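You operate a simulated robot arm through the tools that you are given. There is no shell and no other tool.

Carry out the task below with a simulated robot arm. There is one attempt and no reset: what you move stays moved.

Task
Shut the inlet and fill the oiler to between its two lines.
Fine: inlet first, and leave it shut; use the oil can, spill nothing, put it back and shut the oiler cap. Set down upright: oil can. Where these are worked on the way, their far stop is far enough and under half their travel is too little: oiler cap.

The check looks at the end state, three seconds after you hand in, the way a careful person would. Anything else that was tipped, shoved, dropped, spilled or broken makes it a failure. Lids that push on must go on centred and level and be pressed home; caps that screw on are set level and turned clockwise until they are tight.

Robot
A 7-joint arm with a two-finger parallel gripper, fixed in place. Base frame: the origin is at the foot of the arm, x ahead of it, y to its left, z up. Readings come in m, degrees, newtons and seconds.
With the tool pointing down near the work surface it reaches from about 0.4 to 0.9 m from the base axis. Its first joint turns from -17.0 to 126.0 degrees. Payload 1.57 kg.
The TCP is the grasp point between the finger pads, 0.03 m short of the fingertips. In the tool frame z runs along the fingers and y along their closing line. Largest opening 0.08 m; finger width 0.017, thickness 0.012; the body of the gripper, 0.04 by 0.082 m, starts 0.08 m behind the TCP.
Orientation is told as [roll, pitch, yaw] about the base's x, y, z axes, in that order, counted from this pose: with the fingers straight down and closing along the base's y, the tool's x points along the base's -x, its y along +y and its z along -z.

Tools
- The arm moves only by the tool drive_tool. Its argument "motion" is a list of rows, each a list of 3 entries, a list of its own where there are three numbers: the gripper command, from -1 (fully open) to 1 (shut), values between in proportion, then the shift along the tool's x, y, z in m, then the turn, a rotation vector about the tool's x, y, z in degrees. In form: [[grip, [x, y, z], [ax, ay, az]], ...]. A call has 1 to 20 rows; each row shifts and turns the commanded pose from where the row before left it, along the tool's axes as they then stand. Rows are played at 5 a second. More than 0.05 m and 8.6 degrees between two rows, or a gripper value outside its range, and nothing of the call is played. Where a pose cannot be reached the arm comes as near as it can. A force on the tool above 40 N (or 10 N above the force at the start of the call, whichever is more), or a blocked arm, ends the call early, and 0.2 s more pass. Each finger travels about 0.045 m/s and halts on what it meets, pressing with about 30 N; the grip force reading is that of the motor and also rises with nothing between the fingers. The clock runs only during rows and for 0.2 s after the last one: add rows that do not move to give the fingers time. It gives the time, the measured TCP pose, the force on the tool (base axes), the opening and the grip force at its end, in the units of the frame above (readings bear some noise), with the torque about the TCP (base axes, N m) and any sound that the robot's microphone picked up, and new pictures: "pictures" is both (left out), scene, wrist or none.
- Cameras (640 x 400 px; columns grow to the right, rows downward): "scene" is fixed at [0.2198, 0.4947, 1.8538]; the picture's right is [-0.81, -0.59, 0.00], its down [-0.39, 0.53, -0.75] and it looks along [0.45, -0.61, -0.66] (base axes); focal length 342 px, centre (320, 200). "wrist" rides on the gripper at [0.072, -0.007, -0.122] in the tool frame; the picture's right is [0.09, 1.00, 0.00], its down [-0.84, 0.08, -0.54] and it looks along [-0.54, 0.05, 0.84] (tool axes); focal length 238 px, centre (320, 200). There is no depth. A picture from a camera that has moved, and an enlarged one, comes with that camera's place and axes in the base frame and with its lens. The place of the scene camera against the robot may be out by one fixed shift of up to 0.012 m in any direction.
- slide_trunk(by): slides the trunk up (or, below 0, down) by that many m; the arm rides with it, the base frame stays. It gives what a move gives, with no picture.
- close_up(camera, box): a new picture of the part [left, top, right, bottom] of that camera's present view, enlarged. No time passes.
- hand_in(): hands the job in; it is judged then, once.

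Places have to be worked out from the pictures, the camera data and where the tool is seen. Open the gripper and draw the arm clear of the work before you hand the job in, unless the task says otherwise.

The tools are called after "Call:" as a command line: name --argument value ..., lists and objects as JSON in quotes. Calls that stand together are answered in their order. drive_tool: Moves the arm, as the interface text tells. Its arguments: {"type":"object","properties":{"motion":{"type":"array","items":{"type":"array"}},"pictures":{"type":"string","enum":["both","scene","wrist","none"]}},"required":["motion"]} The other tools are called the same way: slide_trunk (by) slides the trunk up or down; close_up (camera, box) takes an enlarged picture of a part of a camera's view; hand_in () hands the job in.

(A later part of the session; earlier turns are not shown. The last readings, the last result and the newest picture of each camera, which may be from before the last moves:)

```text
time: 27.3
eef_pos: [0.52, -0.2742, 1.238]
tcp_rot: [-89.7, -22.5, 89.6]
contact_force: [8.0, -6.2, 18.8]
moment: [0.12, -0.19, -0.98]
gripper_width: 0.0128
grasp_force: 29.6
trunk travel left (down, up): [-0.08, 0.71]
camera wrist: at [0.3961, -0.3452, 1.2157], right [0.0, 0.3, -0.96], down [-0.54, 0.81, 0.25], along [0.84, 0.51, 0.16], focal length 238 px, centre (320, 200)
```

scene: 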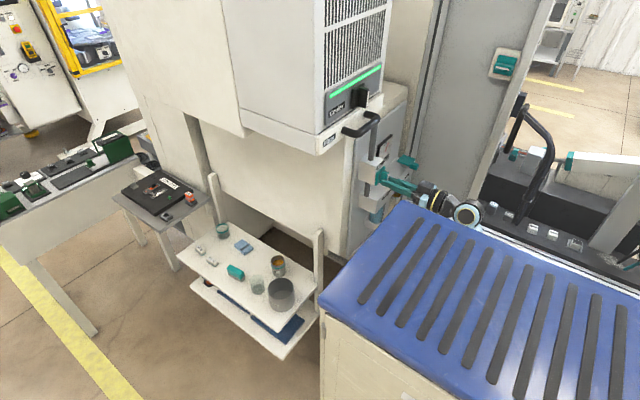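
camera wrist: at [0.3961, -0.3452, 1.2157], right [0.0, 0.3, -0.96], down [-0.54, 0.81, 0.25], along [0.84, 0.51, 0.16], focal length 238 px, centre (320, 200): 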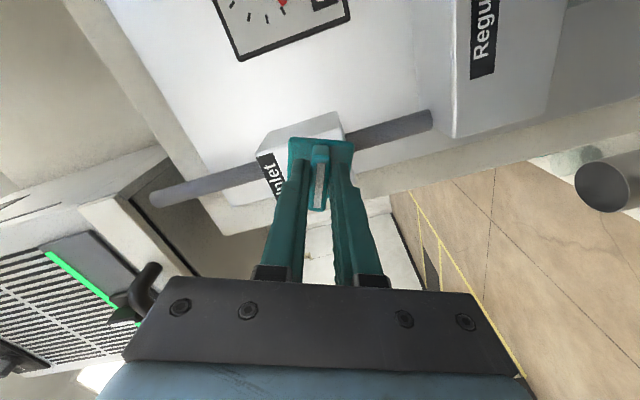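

Knob at ~67°. I continue to 90° with slight upward relief.

Call:
drive_tool --motion '[[1, [0, -0.001, 0], [0, 0, 0]], [1, [0, -0.0008, 0], [0, 0, -6]], [1, [0, -0.0008, 0], [0, 0, -6]], [1, [0, -0.0005, 0], [0, 0, -6]], [1, [0, 0, 0], [0, 0, -5]], [1, [0, 0, 0], [0, 0, 0]]]' --pictures "both"

```text
time: 28.7
eef_pos: [0.5212, -0.2766, 1.2398]
tcp_rot: [-89.7, 0.5, 89.8]
contact_force: [5.1, -8.5, 20.2]
moment: [0.4, -0.73, -0.39]
gripper_width: 0.0129
grasp_force: 29.5
trunk travel left (down, up): [-0.08, 0.71]
camera wrist: at [0.3963, -0.3488, 1.2471], right [-0.01, -0.1, -0.99], down [-0.54, 0.84, -0.08], along [0.84, 0.54, -0.06], focal length 238 px, centre (320, 200)
```

scene: 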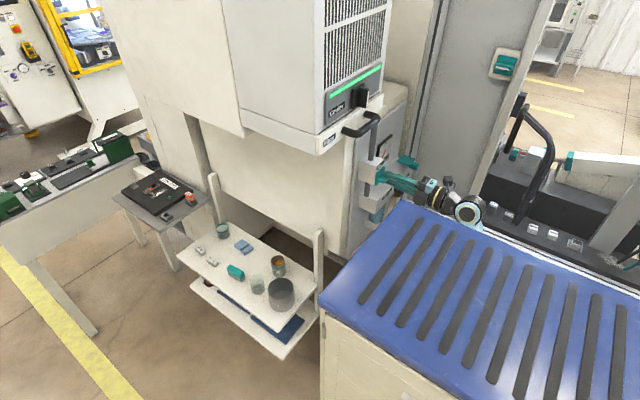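
wrist: 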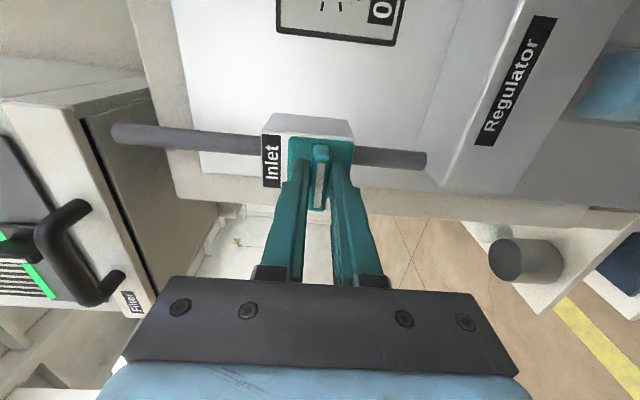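

At 90° now. I press a few degrees further to feel the stop.

Call:
drive_tool --motion '[[1, [0, -0.001, 0], [0, 0, -3]], [1, [0, 0, 0], [0, 0, -3]], [1, [0, 0, 0], [0, 0, 0]]]' --pictures "wrist"

Call:
close_up --camera "wrist" --box '[240, 0, 420, 220]'

```text
time: 29.5
eef_pos: [0.5198, -0.2767, 1.2403]
tcp_rot: [-89.5, 6.5, 89.9]
contact_force: [-1.0, -3.3, 7.3]
moment: [0.67, -0.48, 0.11]
gripper_width: 0.0144
grasp_force: 30.2
trunk travel left (down, up): [-0.08, 0.71]
camera wrist: at [0.3964, -0.3477, 1.2549], right [-0.01, -0.2, -0.98], down [-0.54, 0.82, -0.17], along [0.84, 0.53, -0.12], focal length 238 px, centre (320, 200)
```

wrist: 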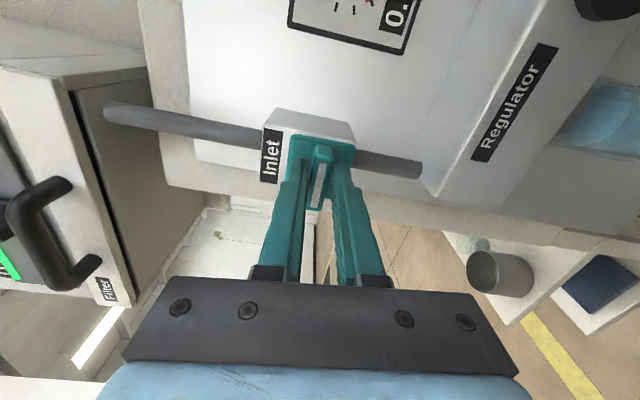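

```text
1.82 times, centred on (330, 110) of wrist
camera zoom: at [0.3964, -0.3477, 1.2549], right [-0.01, -0.2, -0.98], down [-0.54, 0.82, -0.17], along [0.84, 0.53, -0.12], focal length 433 px, centre (302, 364)
```

zoom: 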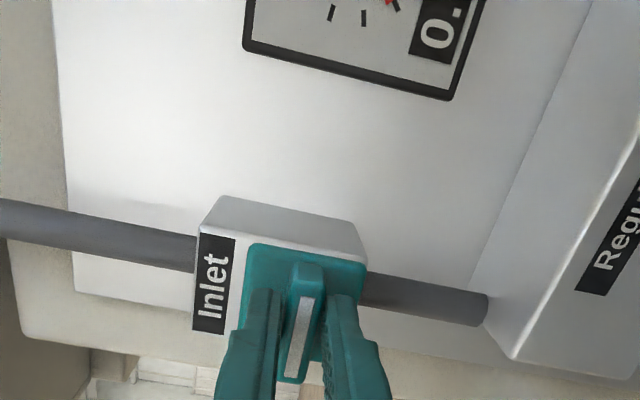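

The stop is reached (fingers begin to spread) and the gauge shows about 0. I release the knob and retreat.

Call:
drive_tool --motion '[[1, [0, 0, 0], [0, 0, 4]], [0, [0, 0, 0], [0, 0, 0]], [0, [0, 0, 0], [0, 0, 0]], [0, [0, 0, -0.03], [0, 0, 0]], [0, [0, 0, -0.03], [0, 0, 0]], [0, [0, 0, -0.02], [0, 0, 0]], [0, [0, 0, 0], [0, 0, 0]]]' --pictures "both"

Call:
close_up --camera "scene" --box '[340, 110, 450, 220]'

```text
time: 31.1
eef_pos: [0.4398, -0.2753, 1.2413]
tcp_rot: [-89.6, 2.3, 89.9]
contact_force: [-0.2, 0.0, -0.3]
moment: [0.0, 0.0, -0.02]
gripper_width: 0.04
grasp_force: 0.1
trunk travel left (down, up): [-0.08, 0.71]
camera wrist: at [0.3164, -0.3481, 1.2502], right [-0.01, -0.13, -0.99], down [-0.54, 0.83, -0.11], along [0.84, 0.53, -0.08], focal length 238 px, centre (320, 200)
```

scene: 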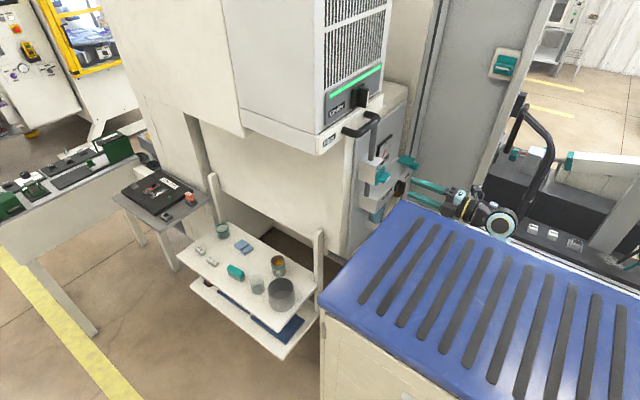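
wrist: 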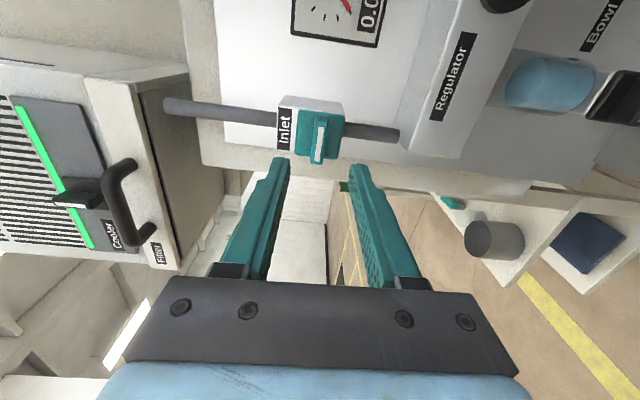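

```text
3.64 times, centred on (395, 165) of scene
camera zoom: at [0.2198, 0.4947, 1.8538], right [-0.81, -0.59, 0.0], down [-0.39, 0.53, -0.75], along [0.45, -0.61, -0.66], focal length 1245 px, centre (47, 327)
```

zoom: 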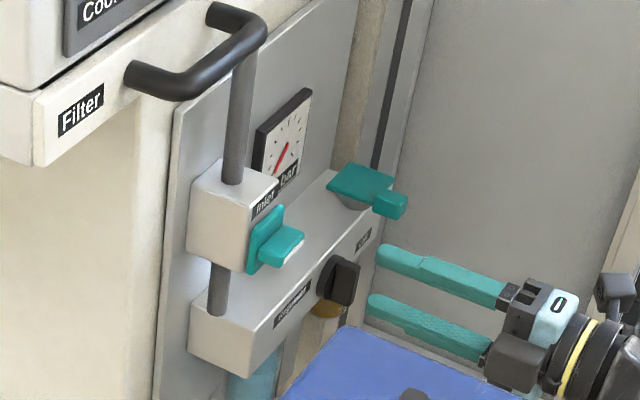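

The inlet is shut (tab across the pipe) and the gauge reads 0. I roll the tool back so the camera is underneath again, and then move toward the oiler cap.

Call:
drive_tool --motion '[[0, [0, 0, 0], [0, 0, 8.4]], [0, [0, 0, 0], [0, 0, 8.4]], [0, [0, 0, 0], [0, 0, 8.4]], [0, [0, 0, 0], [0, 0, 8.4]], [0, [0, 0, 0], [0, 0, 8.4]], [0, [0, 0, 0], [0, 0, 8.4]], [0, [0, 0, 0], [0, 0, 8.4]], [0, [0, 0, 0], [0, 0, 8.4]], [0, [0, 0, 0], [0, 0, 8.4]], [0, [0, 0, 0], [0, 0, 8.4]], [0, [0, 0, 0], [0, 0, 4]], [0, [0, 0, -0.01], [0, 0, 0]], [0, [0, -0.03, 0], [0, 0, 0]], [0, [0, -0.03, 0], [0, 0, 0]], [0, [0, -0.03, 0], [0, 0, 0]], [0, [0, -0.03, 0], [0, 0, 0]], [0, [0, 0, 0], [0, 0, 0]]]' --pictures "both"

```text
time: 34.7
eef_pos: [0.4101, -0.3564, 1.2296]
tcp_rot: [-84.4, -85.4, 84.2]
contact_force: [0.7, 0.2, -0.3]
moment: [0.03, -0.01, -0.02]
gripper_width: 0.04
grasp_force: 0.0
out of reach, approached as far as the arm can: row 14, 15, 16
trunk travel left (down, up): [-0.08, 0.71]
camera wrist: at [0.2864, -0.3694, 1.1581], right [0.0, 0.99, -0.17], down [-0.54, 0.14, 0.83], along [0.84, 0.09, 0.53], focal length 238 px, centre (320, 200)
```

scene: 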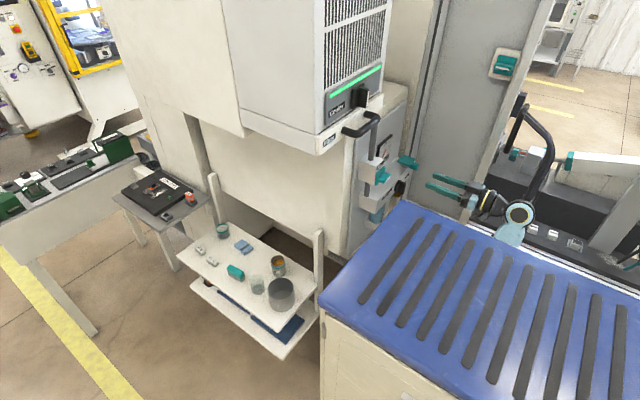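
wrist: 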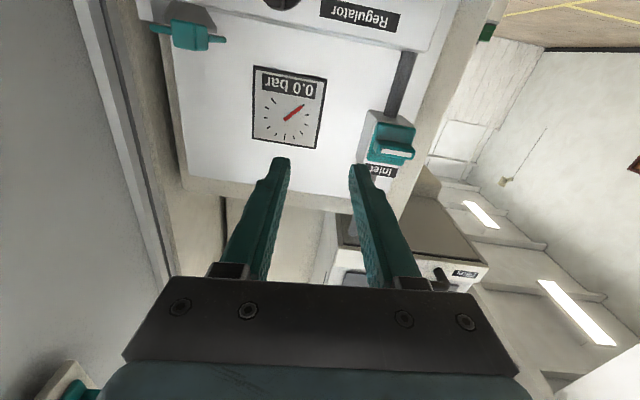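

The gauge shows 0.0 bar. Pointing straight +x limits reach at −y, so I yaw the tool toward the cap (about −45°).

Call:
drive_tool --motion '[[0, [0, 0, 0], [0, 0, 5]], [0, [0, 0, 0], [7.5, 0, 0]], [0, [0, 0, 0], [7.5, 0, 0]], [0, [0, 0, 0], [7.5, 0, 0]], [0, [0, 0, 0], [7.5, 0, 0]], [0, [0, 0, 0], [7.5, 0, 0]], [0, [0, 0, 0], [7.5, 0, 0]], [0, [0, 0, 0], [0, 0, 0]]]' --pictures "both"

```text
time: 36.5
eef_pos: [0.4112, -0.3559, 1.2284]
tcp_rot: [9.9, -89.4, -55.1]
contact_force: [-0.9, -0.2, -0.6]
moment: [-0.03, -0.01, 0.02]
gripper_width: 0.0399
grasp_force: 0.1
trunk travel left (down, up): [-0.08, 0.71]
camera wrist: at [0.3181, -0.2747, 1.1575], right [0.71, 0.7, -0.09], down [-0.32, 0.43, 0.84], along [0.63, -0.57, 0.53], focal length 238 px, centre (320, 200)
```

scene: 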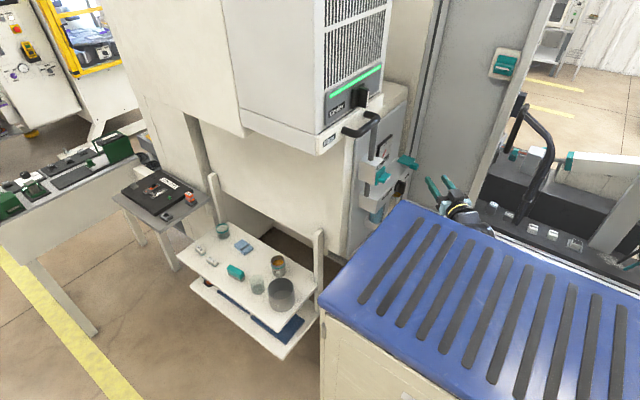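
wrist: 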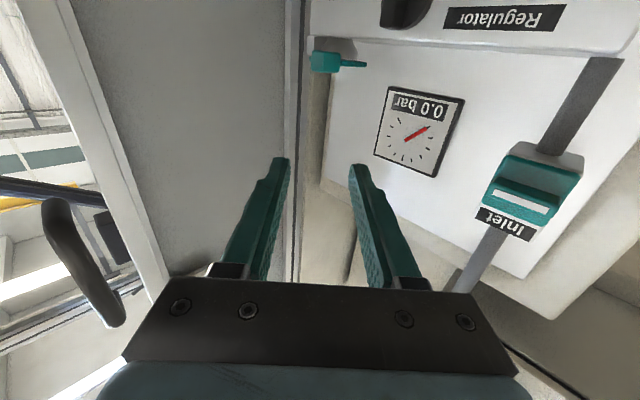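

The cap's tab triangulates to about (0.531, −0.483, 1.167). I zoom in on the cap and the oil bowl from here.

Call:
close_up --camera "wrist" --box '[270, 0, 450, 110]'

Call:
close_up --camera "scene" --box '[380, 140, 440, 180]'

```text
3.56 times, centred on (360, 55) of wrist
camera zoom: at [0.3181, -0.2747, 1.1575], right [0.71, 0.7, -0.09], down [-0.32, 0.43, 0.84], along [0.63, -0.57, 0.53], focal length 848 px, centre (178, 716)
```

zoom: 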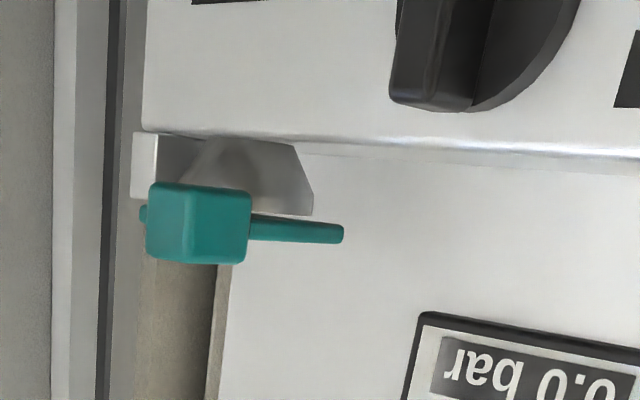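

```text
10.00 times, centred on (410, 160) of scene
camera zoom: at [0.2198, 0.4947, 1.8538], right [-0.81, -0.59, 0.0], down [-0.39, 0.53, -0.75], along [0.45, -0.61, -0.66], focal length 3424 px, centre (-580, 600)
```

zoom: 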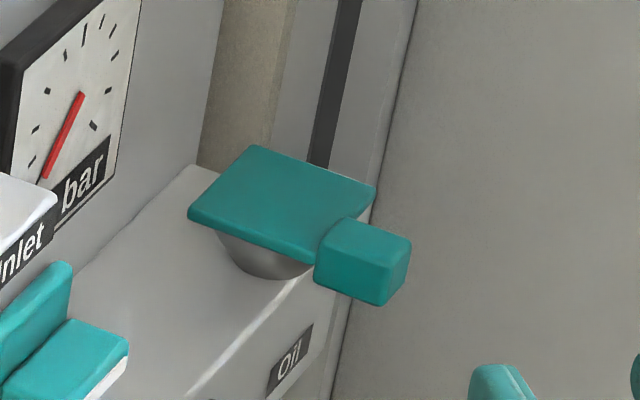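

Plan: closed fingers go under the cap's front tab (underside ≈ 1.155 m) and lift it. First I close the fingers, lower to z ≈ 1.14 in free space and advance part of the way.

Call:
drive_tool --motion '[[1, [0.028, 0, 0], [0, 0, 0]], [1, [0.028, 0, 0], [0, 0, 0]], [1, [0.029, 0, 0], [0, 0, 0]], [1, [0, 0, 0.03], [0, 0, 0]], [1, [0, 0, 0.03], [0, 0, 0]], [1, [0, 0, 0.03], [0, 0, 0]], [1, [0, 0, 0], [0, 0, 0]]]' --pictures "both"

```text
time: 38.1
eef_pos: [0.474, -0.4201, 1.1998]
tcp_rot: [7.7, -89.3, -53.0]
contact_force: [-0.8, 0.2, 0.3]
moment: [-0.04, 0.01, 0.01]
gripper_width: 0.0
grasp_force: 21.1
out of reach, approached as far as the arm can: row 2, 3
trunk travel left (down, up): [-0.08, 0.71]
camera wrist: at [0.3811, -0.3381, 1.1281], right [0.71, 0.7, -0.09], down [-0.32, 0.43, 0.84], along [0.63, -0.57, 0.53], focal length 238 px, centre (320, 200)
```

scene: 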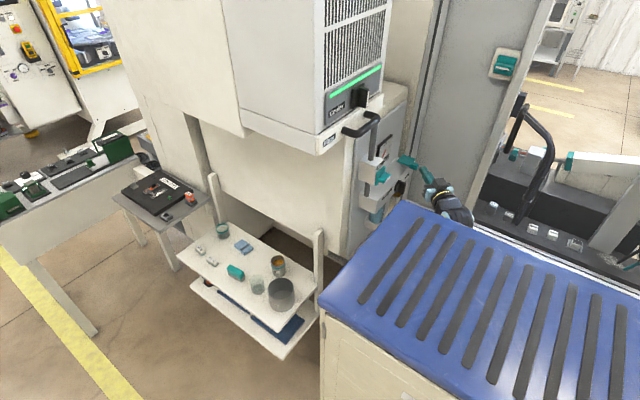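
wrist: 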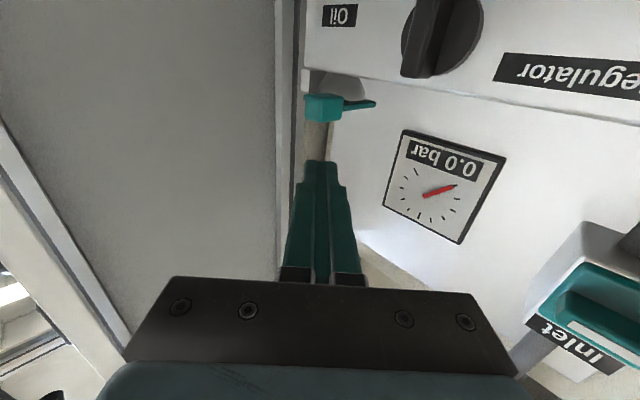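

The tab is confirmed at (0.531, −0.482, 1.1675). I lower the trunk 5.7 cm so the fingers are below the tab.

Call:
slide_trunk --by -0.057

Call:
drive_tool --motion '[[1, [0, 0, 0.02], [0, 0, 0]], [1, [0, 0, 0.02], [0, 0, 0]], [1, [0, 0, 0.015], [0, 0, 0]], [1, [0, 0, 0], [0, 0, 0]]]' --pictures "both"

```text
time: 39.1
eef_pos: [0.4732, -0.4192, 1.1417]
tcp_rot: [7.7, -89.4, -52.8]
contact_force: [0.8, 0.5, -0.2]
moment: [0.01, -0.03, -0.07]
gripper_width: 0.0001
grasp_force: 21.3
trunk travel left (down, up): [-0.023, 0.767]
```

```text
time: 40.1
eef_pos: [0.5121, -0.4586, 1.1414]
tcp_rot: [8.7, -89.3, -53.9]
contact_force: [0.8, 0.1, -0.2]
moment: [0.01, -0.04, -0.01]
gripper_width: 0.0001
grasp_force: 21.7
trunk travel left (down, up): [-0.023, 0.767]
camera wrist: at [0.4197, -0.377, 1.0701], right [0.71, 0.7, -0.09], down [-0.32, 0.43, 0.84], along [0.63, -0.57, 0.53], focal length 238 px, centre (320, 200)
```

scene: 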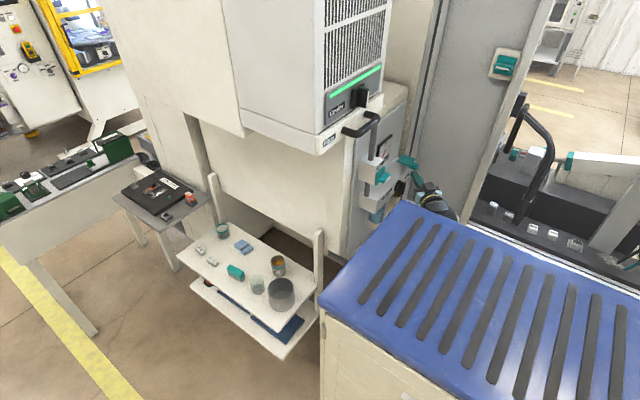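
wrist: 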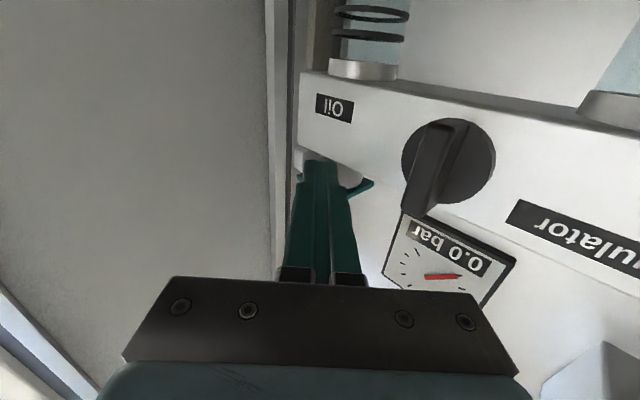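

Fingers are just under the tab. The oiler bowl with its two black lines shows below the box; I zoom on both.

Call:
close_up --camera "wrist" --box '[280, 0, 440, 100]'

Call:
close_up --camera "wrist" --box '[270, 130, 400, 220]'

Call:
close_up --camera "scene" --box '[380, 140, 440, 220]'

```text
4.00 times, centred on (360, 50) of wrist
camera zoom: at [0.4197, -0.377, 1.0701], right [0.71, 0.7, -0.09], down [-0.32, 0.43, 0.84], along [0.63, -0.57, 0.53], focal length 953 px, centre (160, 800)
```

zoom: 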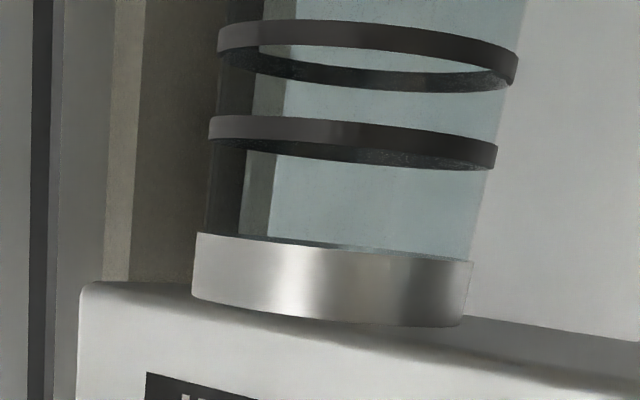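

```text
4.44 times, centred on (335, 175) of wrist
camera zoom: at [0.4197, -0.377, 1.0701], right [0.71, 0.7, -0.09], down [-0.32, 0.43, 0.84], along [0.63, -0.57, 0.53], focal length 1059 px, centre (253, 311)
```

zoom: 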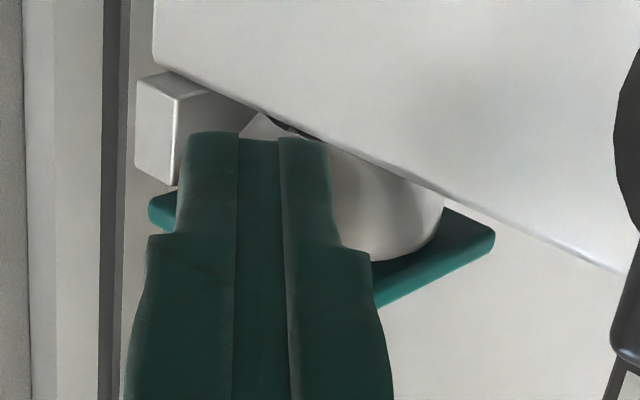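

```text
5.00 times, centred on (410, 180) of scene
camera zoom: at [0.2198, 0.4947, 1.8538], right [-0.81, -0.59, 0.0], down [-0.39, 0.53, -0.75], along [0.45, -0.61, -0.66], focal length 1712 px, centre (-130, 300)
```

zoom: 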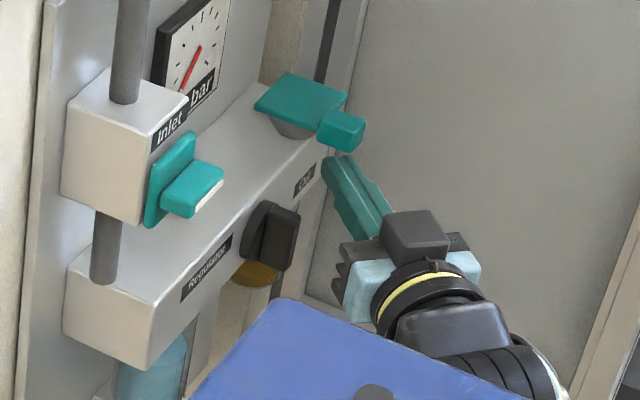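

I see a small block under the lid's right side, which may be its hinge. I lift gently by a small amount and watch how the lid moves.

Call:
drive_tool --motion '[[1, [-0.006, 0, 0], [0, 0, 0]], [1, [-0.006, 0, 0], [0, 0, 0]], [1, [-0.004, 0, 0], [0, 0, 0]], [1, [0, 0, 0], [0, 0, 0]]]' --pictures "wrist"

Call:
close_up --camera "scene" --box '[380, 140, 440, 180]'

Call:
close_up --camera "wrist" --box '[270, 110, 400, 200]'

```text
time: 41.1
eef_pos: [0.5138, -0.4592, 1.1581]
tcp_rot: [7.1, -89.3, -52.2]
contact_force: [0.1, -0.4, 0.1]
moment: [0.02, 0.02, 0.01]
gripper_width: 0.0
grasp_force: 20.9
trunk travel left (down, up): [-0.023, 0.767]
camera wrist: at [0.4197, -0.3773, 1.0866], right [0.71, 0.7, -0.09], down [-0.32, 0.43, 0.84], along [0.63, -0.57, 0.53], focal length 238 px, centre (320, 200)
```

wrist: 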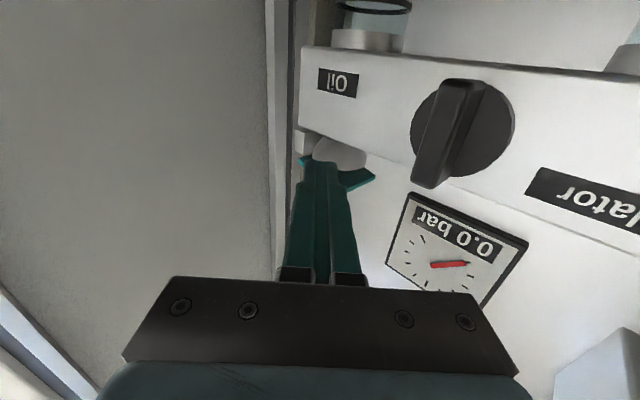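

```text
10.00 times, centred on (410, 160) of scene
camera zoom: at [0.2198, 0.4947, 1.8538], right [-0.81, -0.59, 0.0], down [-0.39, 0.53, -0.75], along [0.45, -0.61, -0.66], focal length 3424 px, centre (-580, 600)
```

zoom: 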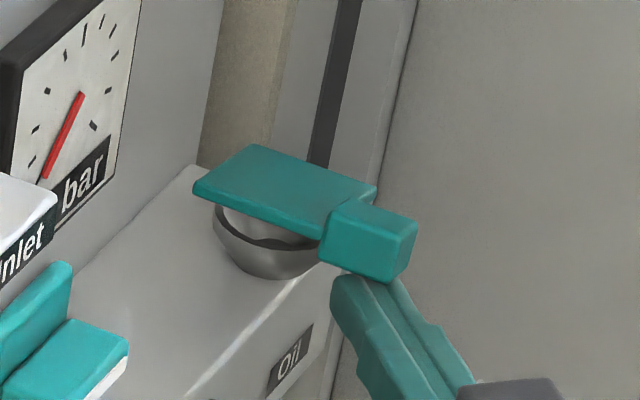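

```text
4.44 times, centred on (335, 155) of wrist
camera zoom: at [0.4197, -0.3773, 1.0866], right [0.71, 0.7, -0.09], down [-0.32, 0.43, 0.84], along [0.63, -0.57, 0.53], focal length 1059 px, centre (253, 400)
```

zoom: 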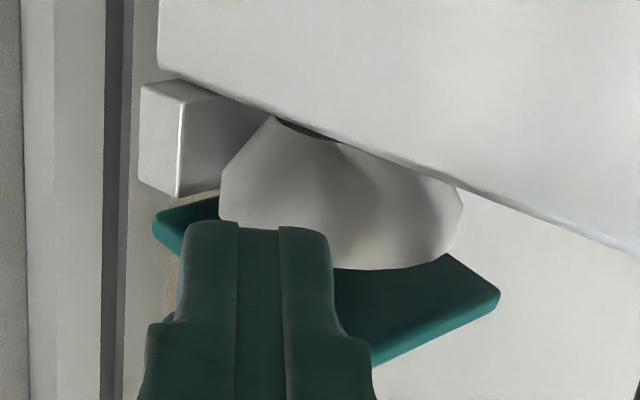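

The lid is hinged on its −y side (its +y edge rises). I keep lifting and then sweep toward −y to swing it up and over.

Call:
drive_tool --motion '[[1, [-0.008, 0, 0], [0, 0, 0]], [1, [-0.008, 0, 0], [0, 0, 0]], [1, [-0.008, 0, 0], [0, 0, 0]], [1, [-0.008, 0, 0], [0, 0, 0]], [1, [-0.006, -0.004, 0.004], [0, 0, 0]], [1, [-0.006, -0.004, 0.004], [0, 0, 0]], [1, [0, 0, 0], [0, 0, 0]]]' --pictures "wrist"

Call:
close_up --camera "scene" --box '[380, 140, 440, 180]'

```text
time: 42.7
eef_pos: [0.5118, -0.4574, 1.1632]
tcp_rot: [8.7, -89.4, -53.9]
contact_force: [0.9, 0.9, -0.3]
moment: [0.02, 0.02, -0.03]
gripper_width: 0.0
grasp_force: 21.1
out of reach, approached as far as the arm can: row 2, 3, 4, 5, 6
trunk travel left (down, up): [-0.023, 0.767]
camera wrist: at [0.4197, -0.3766, 1.0926], right [0.71, 0.7, -0.09], down [-0.32, 0.43, 0.84], along [0.63, -0.57, 0.53], focal length 238 px, centre (320, 200)
```

wrist: 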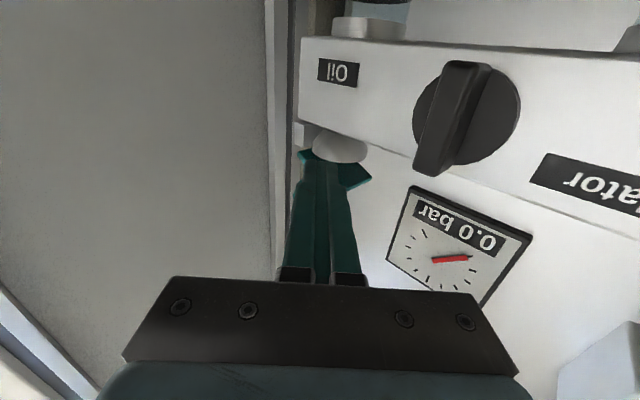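

```text
10.00 times, centred on (410, 160) of scene
camera zoom: at [0.2198, 0.4947, 1.8538], right [-0.81, -0.59, 0.0], down [-0.39, 0.53, -0.75], along [0.45, -0.61, -0.66], focal length 3424 px, centre (-580, 600)
```

zoom: 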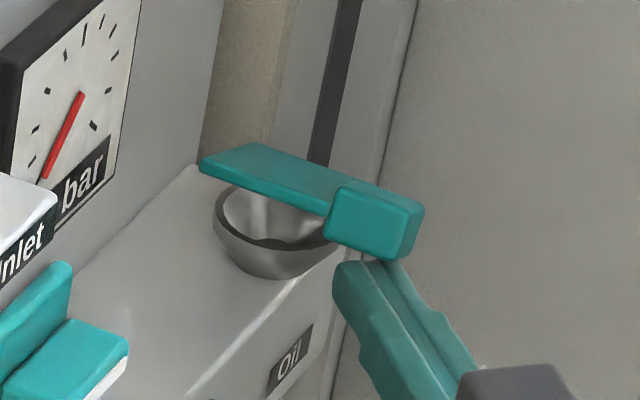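

The arm is at its upper reach for this trunk height, so I raise the trunk 3 cm, which lifts the lid further.

Call:
slide_trunk --by 0.03

Call:
close_up --camera "scene" --box '[380, 130, 440, 180]'

Call:
close_up --camera "wrist" --box '[250, 100, 410, 220]'

```text
time: 43.4
eef_pos: [0.512, -0.458, 1.1948]
tcp_rot: [9.0, -89.3, -54.2]
contact_force: [0.6, 0.4, 0.1]
moment: [0.0, 0.0, 0.02]
gripper_width: 0.0
grasp_force: 21.3
trunk travel left (down, up): [-0.053, 0.737]
```

```text
8.00 times, centred on (410, 155) of scene
camera zoom: at [0.2198, 0.4947, 1.8538], right [-0.81, -0.59, 0.0], down [-0.39, 0.53, -0.75], along [0.45, -0.61, -0.66], focal length 2739 px, centre (-400, 560)
```

zoom: 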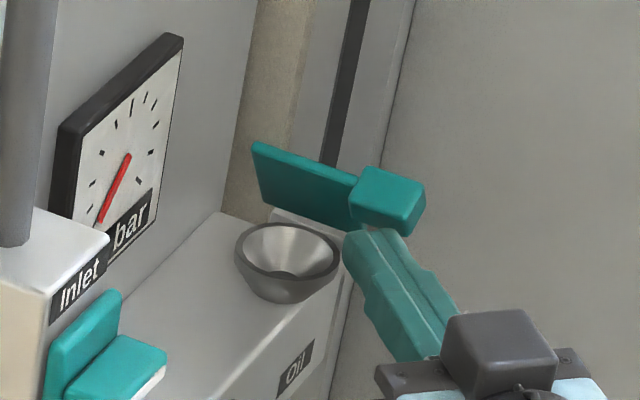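

```text
3.33 times, centred on (330, 160) of wrist
camera zoom: at [0.4197, -0.3765, 1.1227], right [0.71, 0.7, -0.09], down [-0.32, 0.43, 0.84], along [0.63, -0.57, 0.53], focal length 794 px, centre (287, 333)
```

zoom: 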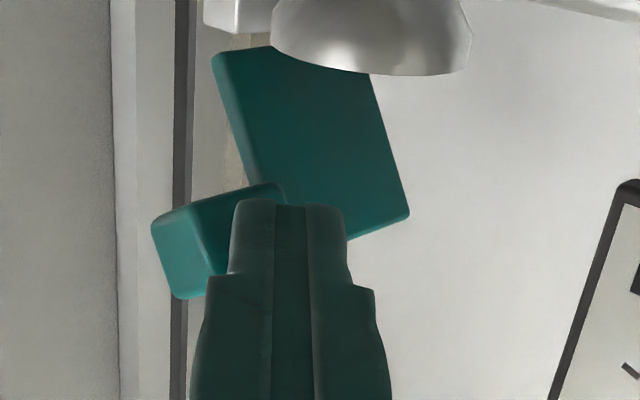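

The lid is at roughly 60° and the funnel is visible. I push toward −y to bring the lid to its far stop.

Call:
drive_tool --motion '[[1, [0, -0.007, 0.007], [0, 0, 0]], [1, [0, -0.007, 0.007], [0, 0, 0]], [1, [0, -0.007, 0.007], [0, 0, 0]], [1, [0, -0.007, 0.007], [0, 0, 0]], [1, [0, 0, 0], [0, 0, 0]]]' --pictures "wrist"

Call:
close_up --camera "scene" --box '[380, 130, 440, 180]'

```text
time: 44.6
eef_pos: [0.5138, -0.4939, 1.1838]
tcp_rot: [9.9, -89.4, -55.2]
contact_force: [-0.1, -0.4, -1.0]
moment: [0.01, -0.02, 0.0]
gripper_width: 0.0002
grasp_force: 21.2
out of reach, approached as far as the arm can: row 2, 4
trunk travel left (down, up): [-0.053, 0.737]
camera wrist: at [0.4211, -0.4113, 1.1129], right [0.71, 0.7, -0.09], down [-0.32, 0.43, 0.84], along [0.63, -0.57, 0.53], focal length 238 px, centre (320, 200)
```

wrist: 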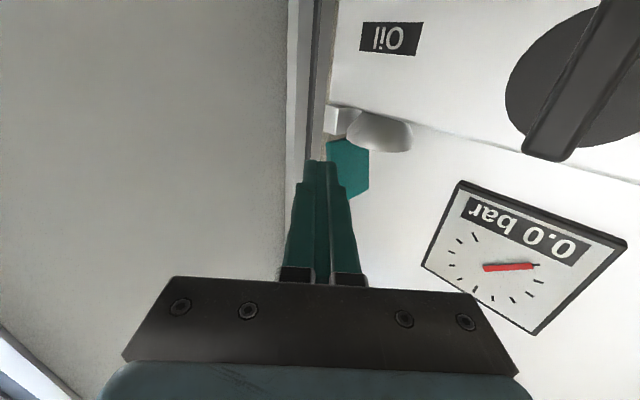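

```text
8.00 times, centred on (410, 155) of scene
camera zoom: at [0.2198, 0.4947, 1.8538], right [-0.81, -0.59, 0.0], down [-0.39, 0.53, -0.75], along [0.45, -0.61, -0.66], focal length 2739 px, centre (-400, 560)
```

zoom: 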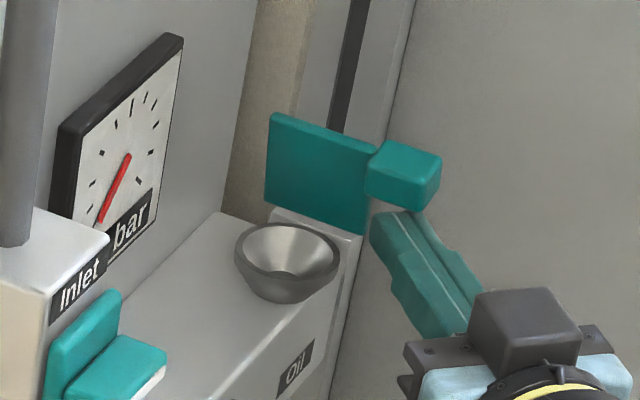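

The lid is about vertical. I raise the trunk slightly for reach and nudge the lid a bit further to its stop.

Call:
slide_trunk --by 0.02

Call:
drive_tool --motion '[[1, [0, -0.005, 0.005], [0, 0, 0]], [1, [0, -0.005, 0.005], [0, 0, 0]], [1, [0, 0, 0], [0, 0, 0]]]' --pictures "wrist"

Call:
close_up --camera "scene" --box '[380, 130, 440, 180]'

```text
time: 45.2
eef_pos: [0.517, -0.4974, 1.1938]
tcp_rot: [0.7, -87.7, -46.3]
contact_force: [-1.1, -0.3, -4.9]
moment: [0.12, 0.1, -0.05]
gripper_width: 0.0001
grasp_force: 21.7
trunk travel left (down, up): [-0.07, 0.72]
stopped: the force on the tool passed its limit at 54 N (the readings are from after the stop); the commanded pose is now the measured one
```

```text
time: 46.0
eef_pos: [0.5169, -0.51, 1.1902]
tcp_rot: [-0.9, -87.9, -44.6]
contact_force: [2.5, 2.5, -2.2]
moment: [-0.18, -0.14, -0.34]
gripper_width: 0.0001
grasp_force: 21.5
out of reach, approached as far as the arm can: row 2
trunk travel left (down, up): [-0.07, 0.72]
camera wrist: at [0.423, -0.4275, 1.122], right [0.71, 0.7, -0.09], down [-0.3, 0.42, 0.86], along [0.64, -0.58, 0.51], focal length 238 px, centre (320, 200)
```

wrist: 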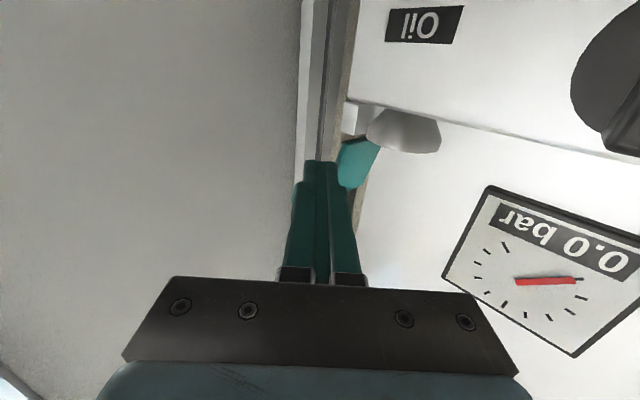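

```text
8.00 times, centred on (410, 155) of scene
camera zoom: at [0.2198, 0.4947, 1.8538], right [-0.81, -0.59, 0.0], down [-0.39, 0.53, -0.75], along [0.45, -0.61, -0.66], focal length 2739 px, centre (-400, 560)
```

zoom: 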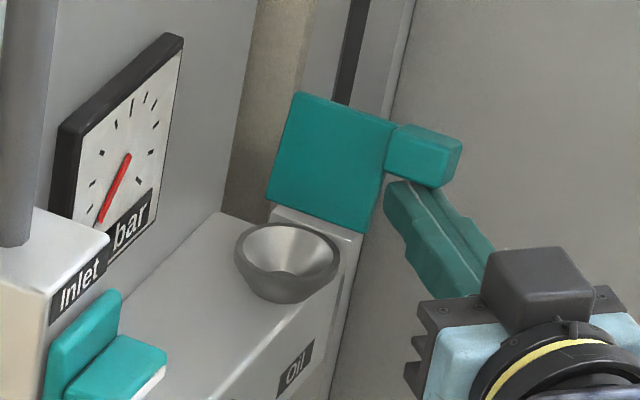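

The lid has gone past vertical, leaning back. I back off along the tool axis and check that it stays open.

Call:
drive_tool --motion '[[1, [0, 0.01, -0.01], [0, 0, 0]], [1, [0, 0, -0.03], [0, 0, 0]], [1, [0, 0, -0.03], [0, 0, 0]], [1, [0, 0, -0.03], [0, 0, 0]], [1, [0, 0, -0.03], [0, 0, 0]], [1, [0, 0, 0], [0, 0, 0]]]' --pictures "wrist"

Call:
close_up --camera "scene" --box '[370, 120, 450, 180]'

Call:
close_up --camera "wrist" --box '[250, 0, 450, 130]'

```text
time: 47.4
eef_pos: [0.4315, -0.4113, 1.1947]
tcp_rot: [0.9, -87.8, -46.4]
contact_force: [-0.1, 0.2, -0.4]
moment: [0.0, 0.02, 0.0]
gripper_width: 0.0
grasp_force: 20.8
trunk travel left (down, up): [-0.07, 0.72]
camera wrist: at [0.3379, -0.3276, 1.1271], right [0.71, 0.7, -0.09], down [-0.3, 0.42, 0.86], along [0.64, -0.58, 0.51], focal length 238 px, centre (320, 200)
```

wrist: 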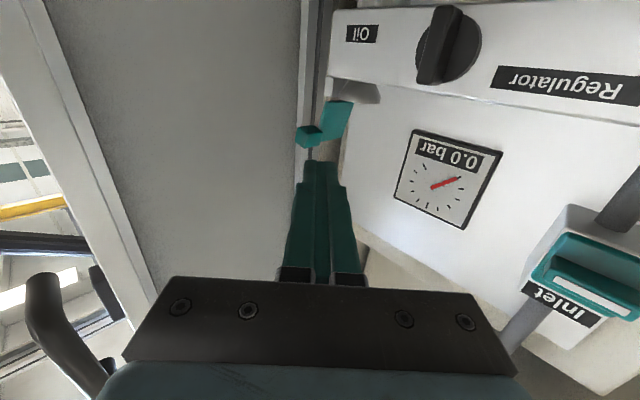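

```text
6.67 times, centred on (410, 150) of scene
camera zoom: at [0.2198, 0.4947, 1.8538], right [-0.81, -0.59, 0.0], down [-0.39, 0.53, -0.75], along [0.45, -0.61, -0.66], focal length 2282 px, centre (-280, 533)
```

zoom: 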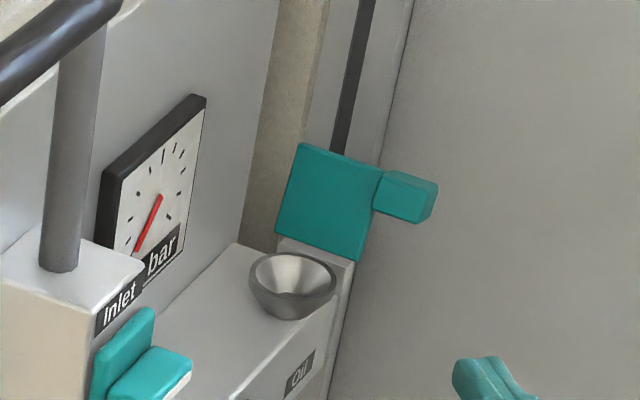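

```text
3.08 times, centred on (350, 65) of wrist
camera zoom: at [0.3379, -0.3276, 1.1271], right [0.71, 0.7, -0.09], down [-0.3, 0.42, 0.86], along [0.64, -0.58, 0.51], focal length 733 px, centre (228, 615)
```

zoom: 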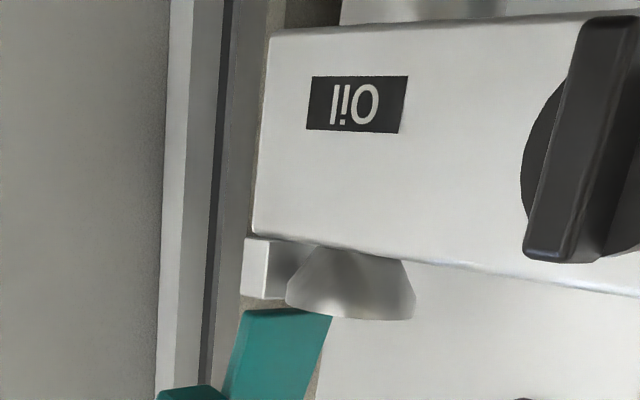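

The lid stays open, leaning back. The funnel centre is at about (0.575, −0.499, rim z ≈ 1.16). Now I fetch the oil can: I yaw back, move away from the panel toward the trolley side.

Call:
drive_tool --motion '[[1, [0, 0, -0.02], [0, 0, 0]], [1, [0, 0.02, 0], [-7.5, 0, 0]], [1, [0, 0.02, 0], [-7.5, 0, 0]], [1, [0, 0.02, 0], [-7.5, 0, 0]], [1, [0, 0.02, 0], [-7.5, 0, 0]], [1, [0, 0.02, 0], [-7.5, 0, 0]], [1, [0, 0.02, 0], [-7.5, 0, 0]], [1, [0, 0.04, 0], [0, 0, 0]], [1, [0, 0.04, 0], [0, 0, 0]], [1, [0, 0.04, 0], [0, 0, 0]], [1, [0, 0, 0], [0, 0, 0]]]' --pictures "wrist"

```text
time: 49.8
eef_pos: [0.4706, -0.1717, 1.201]
tcp_rot: [46.0, -88.0, -46.4]
contact_force: [1.0, 0.5, -0.5]
moment: [-0.01, -0.03, 0.0]
gripper_width: 0.0001
grasp_force: 21.6
trunk travel left (down, up): [-0.07, 0.72]
camera wrist: at [0.346, -0.1761, 1.1308], right [0.01, 1.0, -0.07], down [-0.52, 0.06, 0.85], along [0.85, 0.03, 0.52], focal length 238 px, centre (320, 200)
```

wrist: 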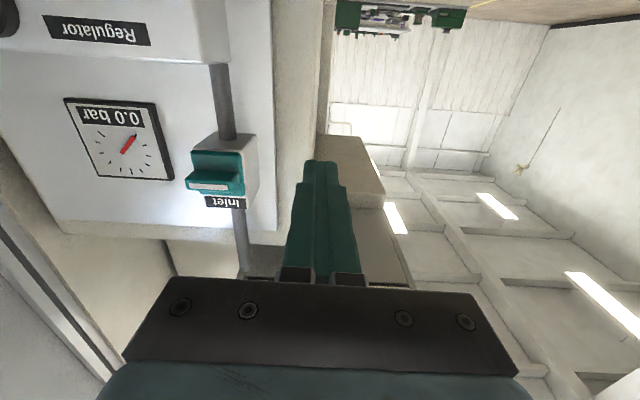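

I shift to y ≈ −0.05, advance a bit and tilt the tool down to view the trolley.

Call:
drive_tool --motion '[[1, [0, 0.04, 0], [0, 0, 0]], [1, [0, 0.04, 0], [0, 0, 0]], [1, [0, 0.035, 0], [0, 0, 0]], [1, [0, 0, 0.04], [0, 0, 0]], [1, [0, 0, 0.04], [0, 0, 0]], [1, [0.01, 0, 0.02], [0, 8, 0]], [1, [0.01, 0, 0.02], [0, 8, 0]], [1, [0.01, 0, 0.02], [0, 8, 0]], [1, [0, 0, 0], [0, 8, 0]], [1, [0, 0, 0], [0, 8, 0]], [1, [0, 0, 0], [0, 8, 0]], [1, [0, 0, 0], [0, 0, 0]]]' --pictures "both"

```text
time: 52.4
eef_pos: [0.5269, -0.0701, 1.0641]
tcp_rot: [1.6, -45.6, -1.5]
contact_force: [-0.1, -0.4, 0.1]
moment: [-0.03, 0.0, 0.0]
gripper_width: 0.0
grasp_force: 20.8
out of reach, approached as far as the arm can: row 6, 7, 8, 9, 10, 11
trunk travel left (down, up): [-0.07, 0.72]
camera wrist: at [0.388, -0.0767, 1.0962], right [-0.06, 1.0, -0.05], down [0.2, 0.06, 0.98], along [0.98, 0.05, -0.2], focal length 238 px, centre (320, 200)
```

scene: 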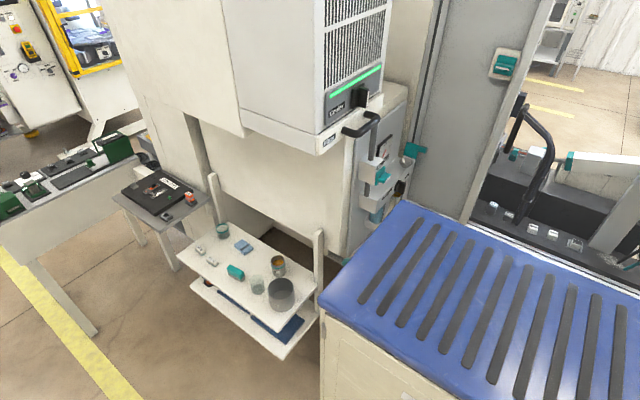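
wrist: 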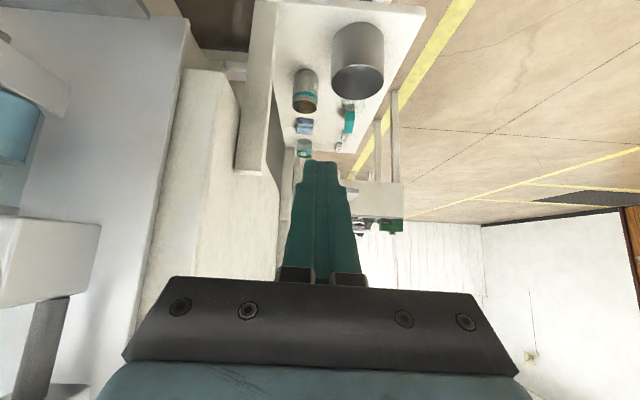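

I can see the trolley. I move forward and tilt further down to look at the oil can from above and behind.

Call:
drive_tool --motion '[[1, [-0.02, 0, 0.02], [0, 0, 0]], [1, [-0.02, 0, 0.02], [0, 0, 0]], [1, [-0.02, 0, 0.02], [0, 8, 0]], [1, [-0.02, 0, 0.01], [0, 8, 0]], [1, [-0.02, 0.01, 0], [0, 5, 0]], [1, [0, 0, 0], [0, 0, 0]]]' --pictures "both"

```text
time: 53.8
eef_pos: [0.579, -0.0946, 1.0013]
tcp_rot: [-0.1, -32.3, 0.0]
contact_force: [0.0, -0.4, 0.1]
moment: [-0.01, -0.01, 0.03]
gripper_width: 0.0
grasp_force: 21.2
out of reach, approached as far as the arm can: row 2, 3, 4, 5
trunk travel left (down, up): [-0.07, 0.72]
camera wrist: at [0.4517, -0.1013, 1.0663], right [-0.08, 1.0, -0.05], down [0.42, 0.08, 0.91], along [0.91, 0.05, -0.42], focal length 238 px, centre (320, 200)
```

scene: 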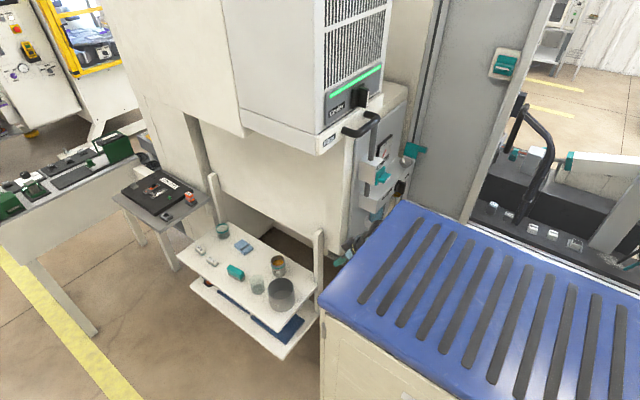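
wrist: 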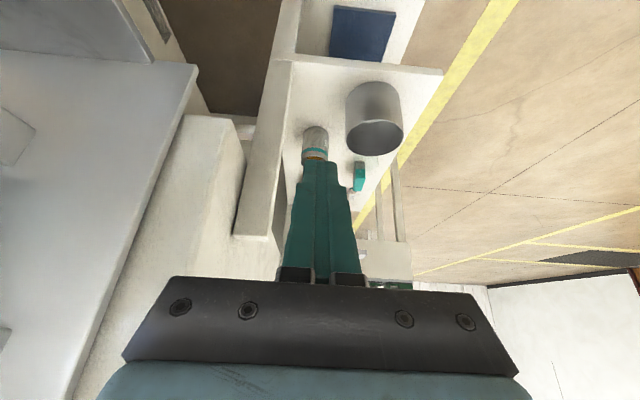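

The arm is near full stretch upward because the trunk is so low. I raise the trunk 0.25 m and then bring the tool down over the trolley.

Call:
slide_trunk --by 0.25

Call:
drive_tool --motion '[[1, [0, 0.02, 0], [0, 8, 0]], [1, [0, 0.02, 0], [0, 8, 0]], [1, [0, 0.02, 0], [0, 8, 0]], [1, [-0.03, 0, 0.03], [0, 0, 0]], [1, [-0.03, 0, 0.03], [0, 0, 0]], [1, [0, 0, 0], [0, 0, 0]]]' --pictures "both"

```text
time: 56.4
eef_pos: [0.5786, -0.0943, 1.2528]
tcp_rot: [0.0, -32.4, -0.1]
contact_force: [-0.6, 0.5, 0.1]
moment: [0.01, 0.04, 0.01]
gripper_width: 0.0
grasp_force: 21.3
trunk travel left (down, up): [-0.32, 0.47]
```

```text
time: 57.8
eef_pos: [0.6388, -0.0973, 1.2276]
tcp_rot: [-0.1, -32.3, 0.0]
contact_force: [0.2, -0.4, -0.3]
moment: [0.01, -0.01, 0.01]
gripper_width: 0.0
grasp_force: 20.9
out of reach, approached as far as the arm can: row 1, 2, 3, 4, 5
trunk travel left (down, up): [-0.32, 0.47]
camera wrist: at [0.5108, -0.105, 1.2921], right [-0.08, 1.0, -0.05], down [0.42, 0.08, 0.91], along [0.91, 0.05, -0.42], focal length 238 px, centre (320, 200)
```

scene: 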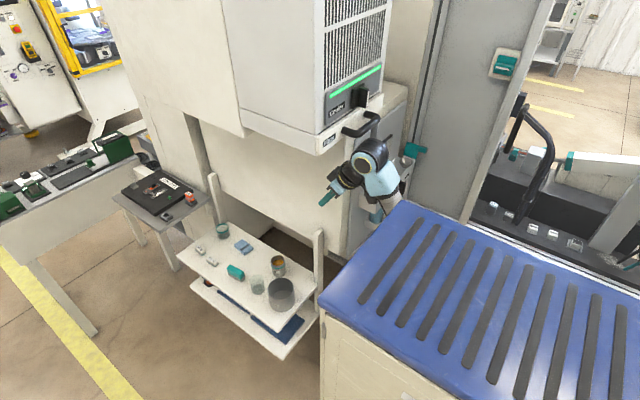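
wrist: 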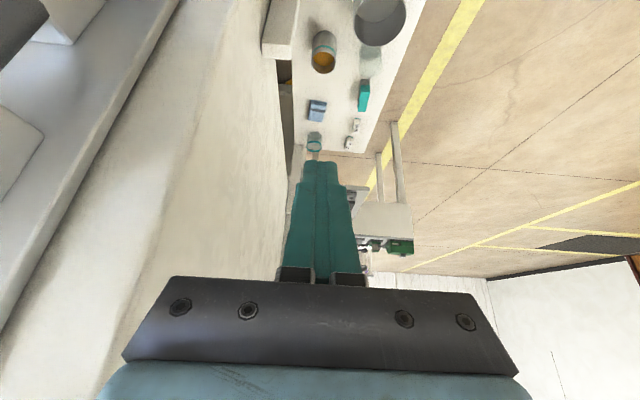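

The wrist joint seems to be at its limit with the forearm steep. I lower the TCP relative to the shoulder to flatten the forearm.

Call:
drive_tool --motion '[[1, [0.0214, 0, 0.0338], [0, 0, 0]], [1, [0.0214, 0, 0.0338], [0, 0, 0]], [1, [0.0214, 0, 0.0338], [0, 0, 0]], [1, [0.0214, 0, 0.0338], [0, 0, 0]], [1, [0, 0.02, 0], [0, 6, 0]], [1, [0, 0.02, 0], [0, 6, 0]], [1, [0, 0, 0], [0, 6, 0]], [1, [0, 0, 0], [0, 0, 0]]]' --pictures "both"

```text
time: 59.6
eef_pos: [0.6388, -0.0576, 1.0686]
tcp_rot: [-0.1, -14.4, -0.1]
contact_force: [-0.5, -0.7, -0.4]
moment: [-0.02, -0.01, -0.02]
gripper_width: 0.0
grasp_force: 21.0
trunk travel left (down, up): [-0.32, 0.47]
camera wrist: at [0.5375, -0.0648, 1.1682], right [-0.09, 1.0, -0.02], down [0.68, 0.08, 0.73], along [0.73, 0.05, -0.68], focal length 238 px, centre (320, 200)
```

scene: 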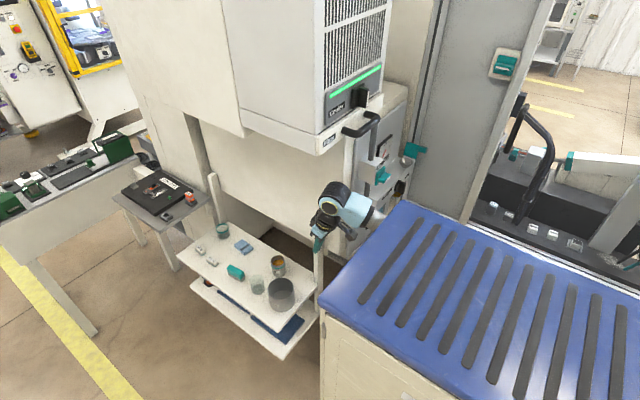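
wrist: 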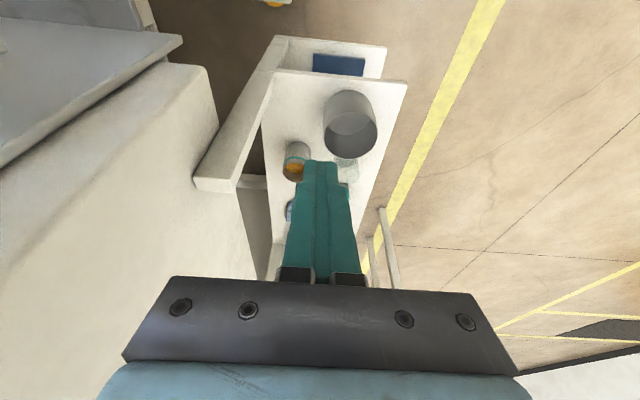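

Good, full control again. I zoom on the trolley to locate the oil can, the post and the waste can.

Call:
close_up --camera "wrist" --box '[180, 20, 420, 240]'

Call:
close_up --camera "scene" --box '[180, 190, 340, 340]'

```text
1.82 times, centred on (300, 130) of wrist
camera zoom: at [0.5375, -0.0648, 1.1682], right [-0.09, 1.0, -0.02], down [0.68, 0.08, 0.73], along [0.73, 0.05, -0.68], focal length 433 px, centre (356, 327)
```

zoom: 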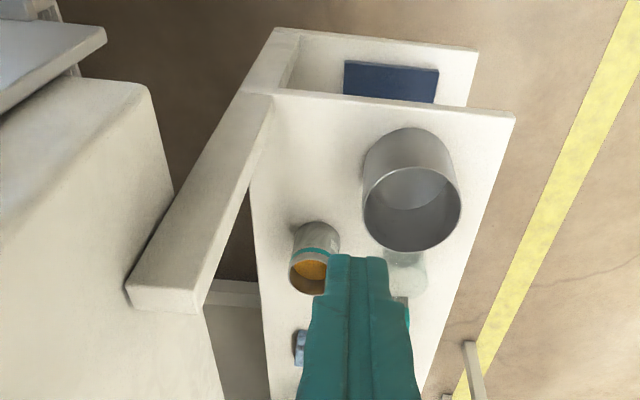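

```text
2.67 times, centred on (260, 265) of scene
camera zoom: at [0.2198, 0.4947, 1.8538], right [-0.81, -0.59, 0.0], down [-0.39, 0.53, -0.75], along [0.45, -0.61, -0.66], focal length 913 px, centre (480, 27)
```

zoom: 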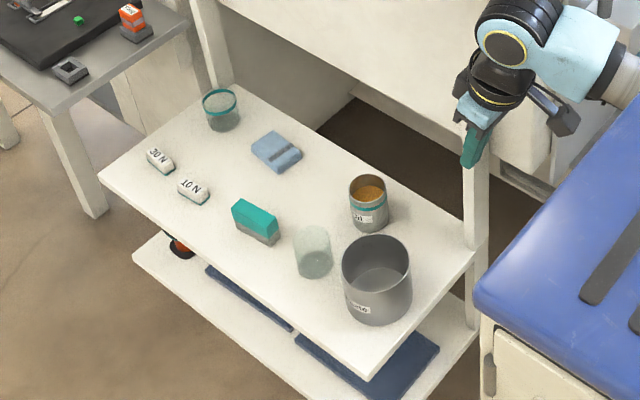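

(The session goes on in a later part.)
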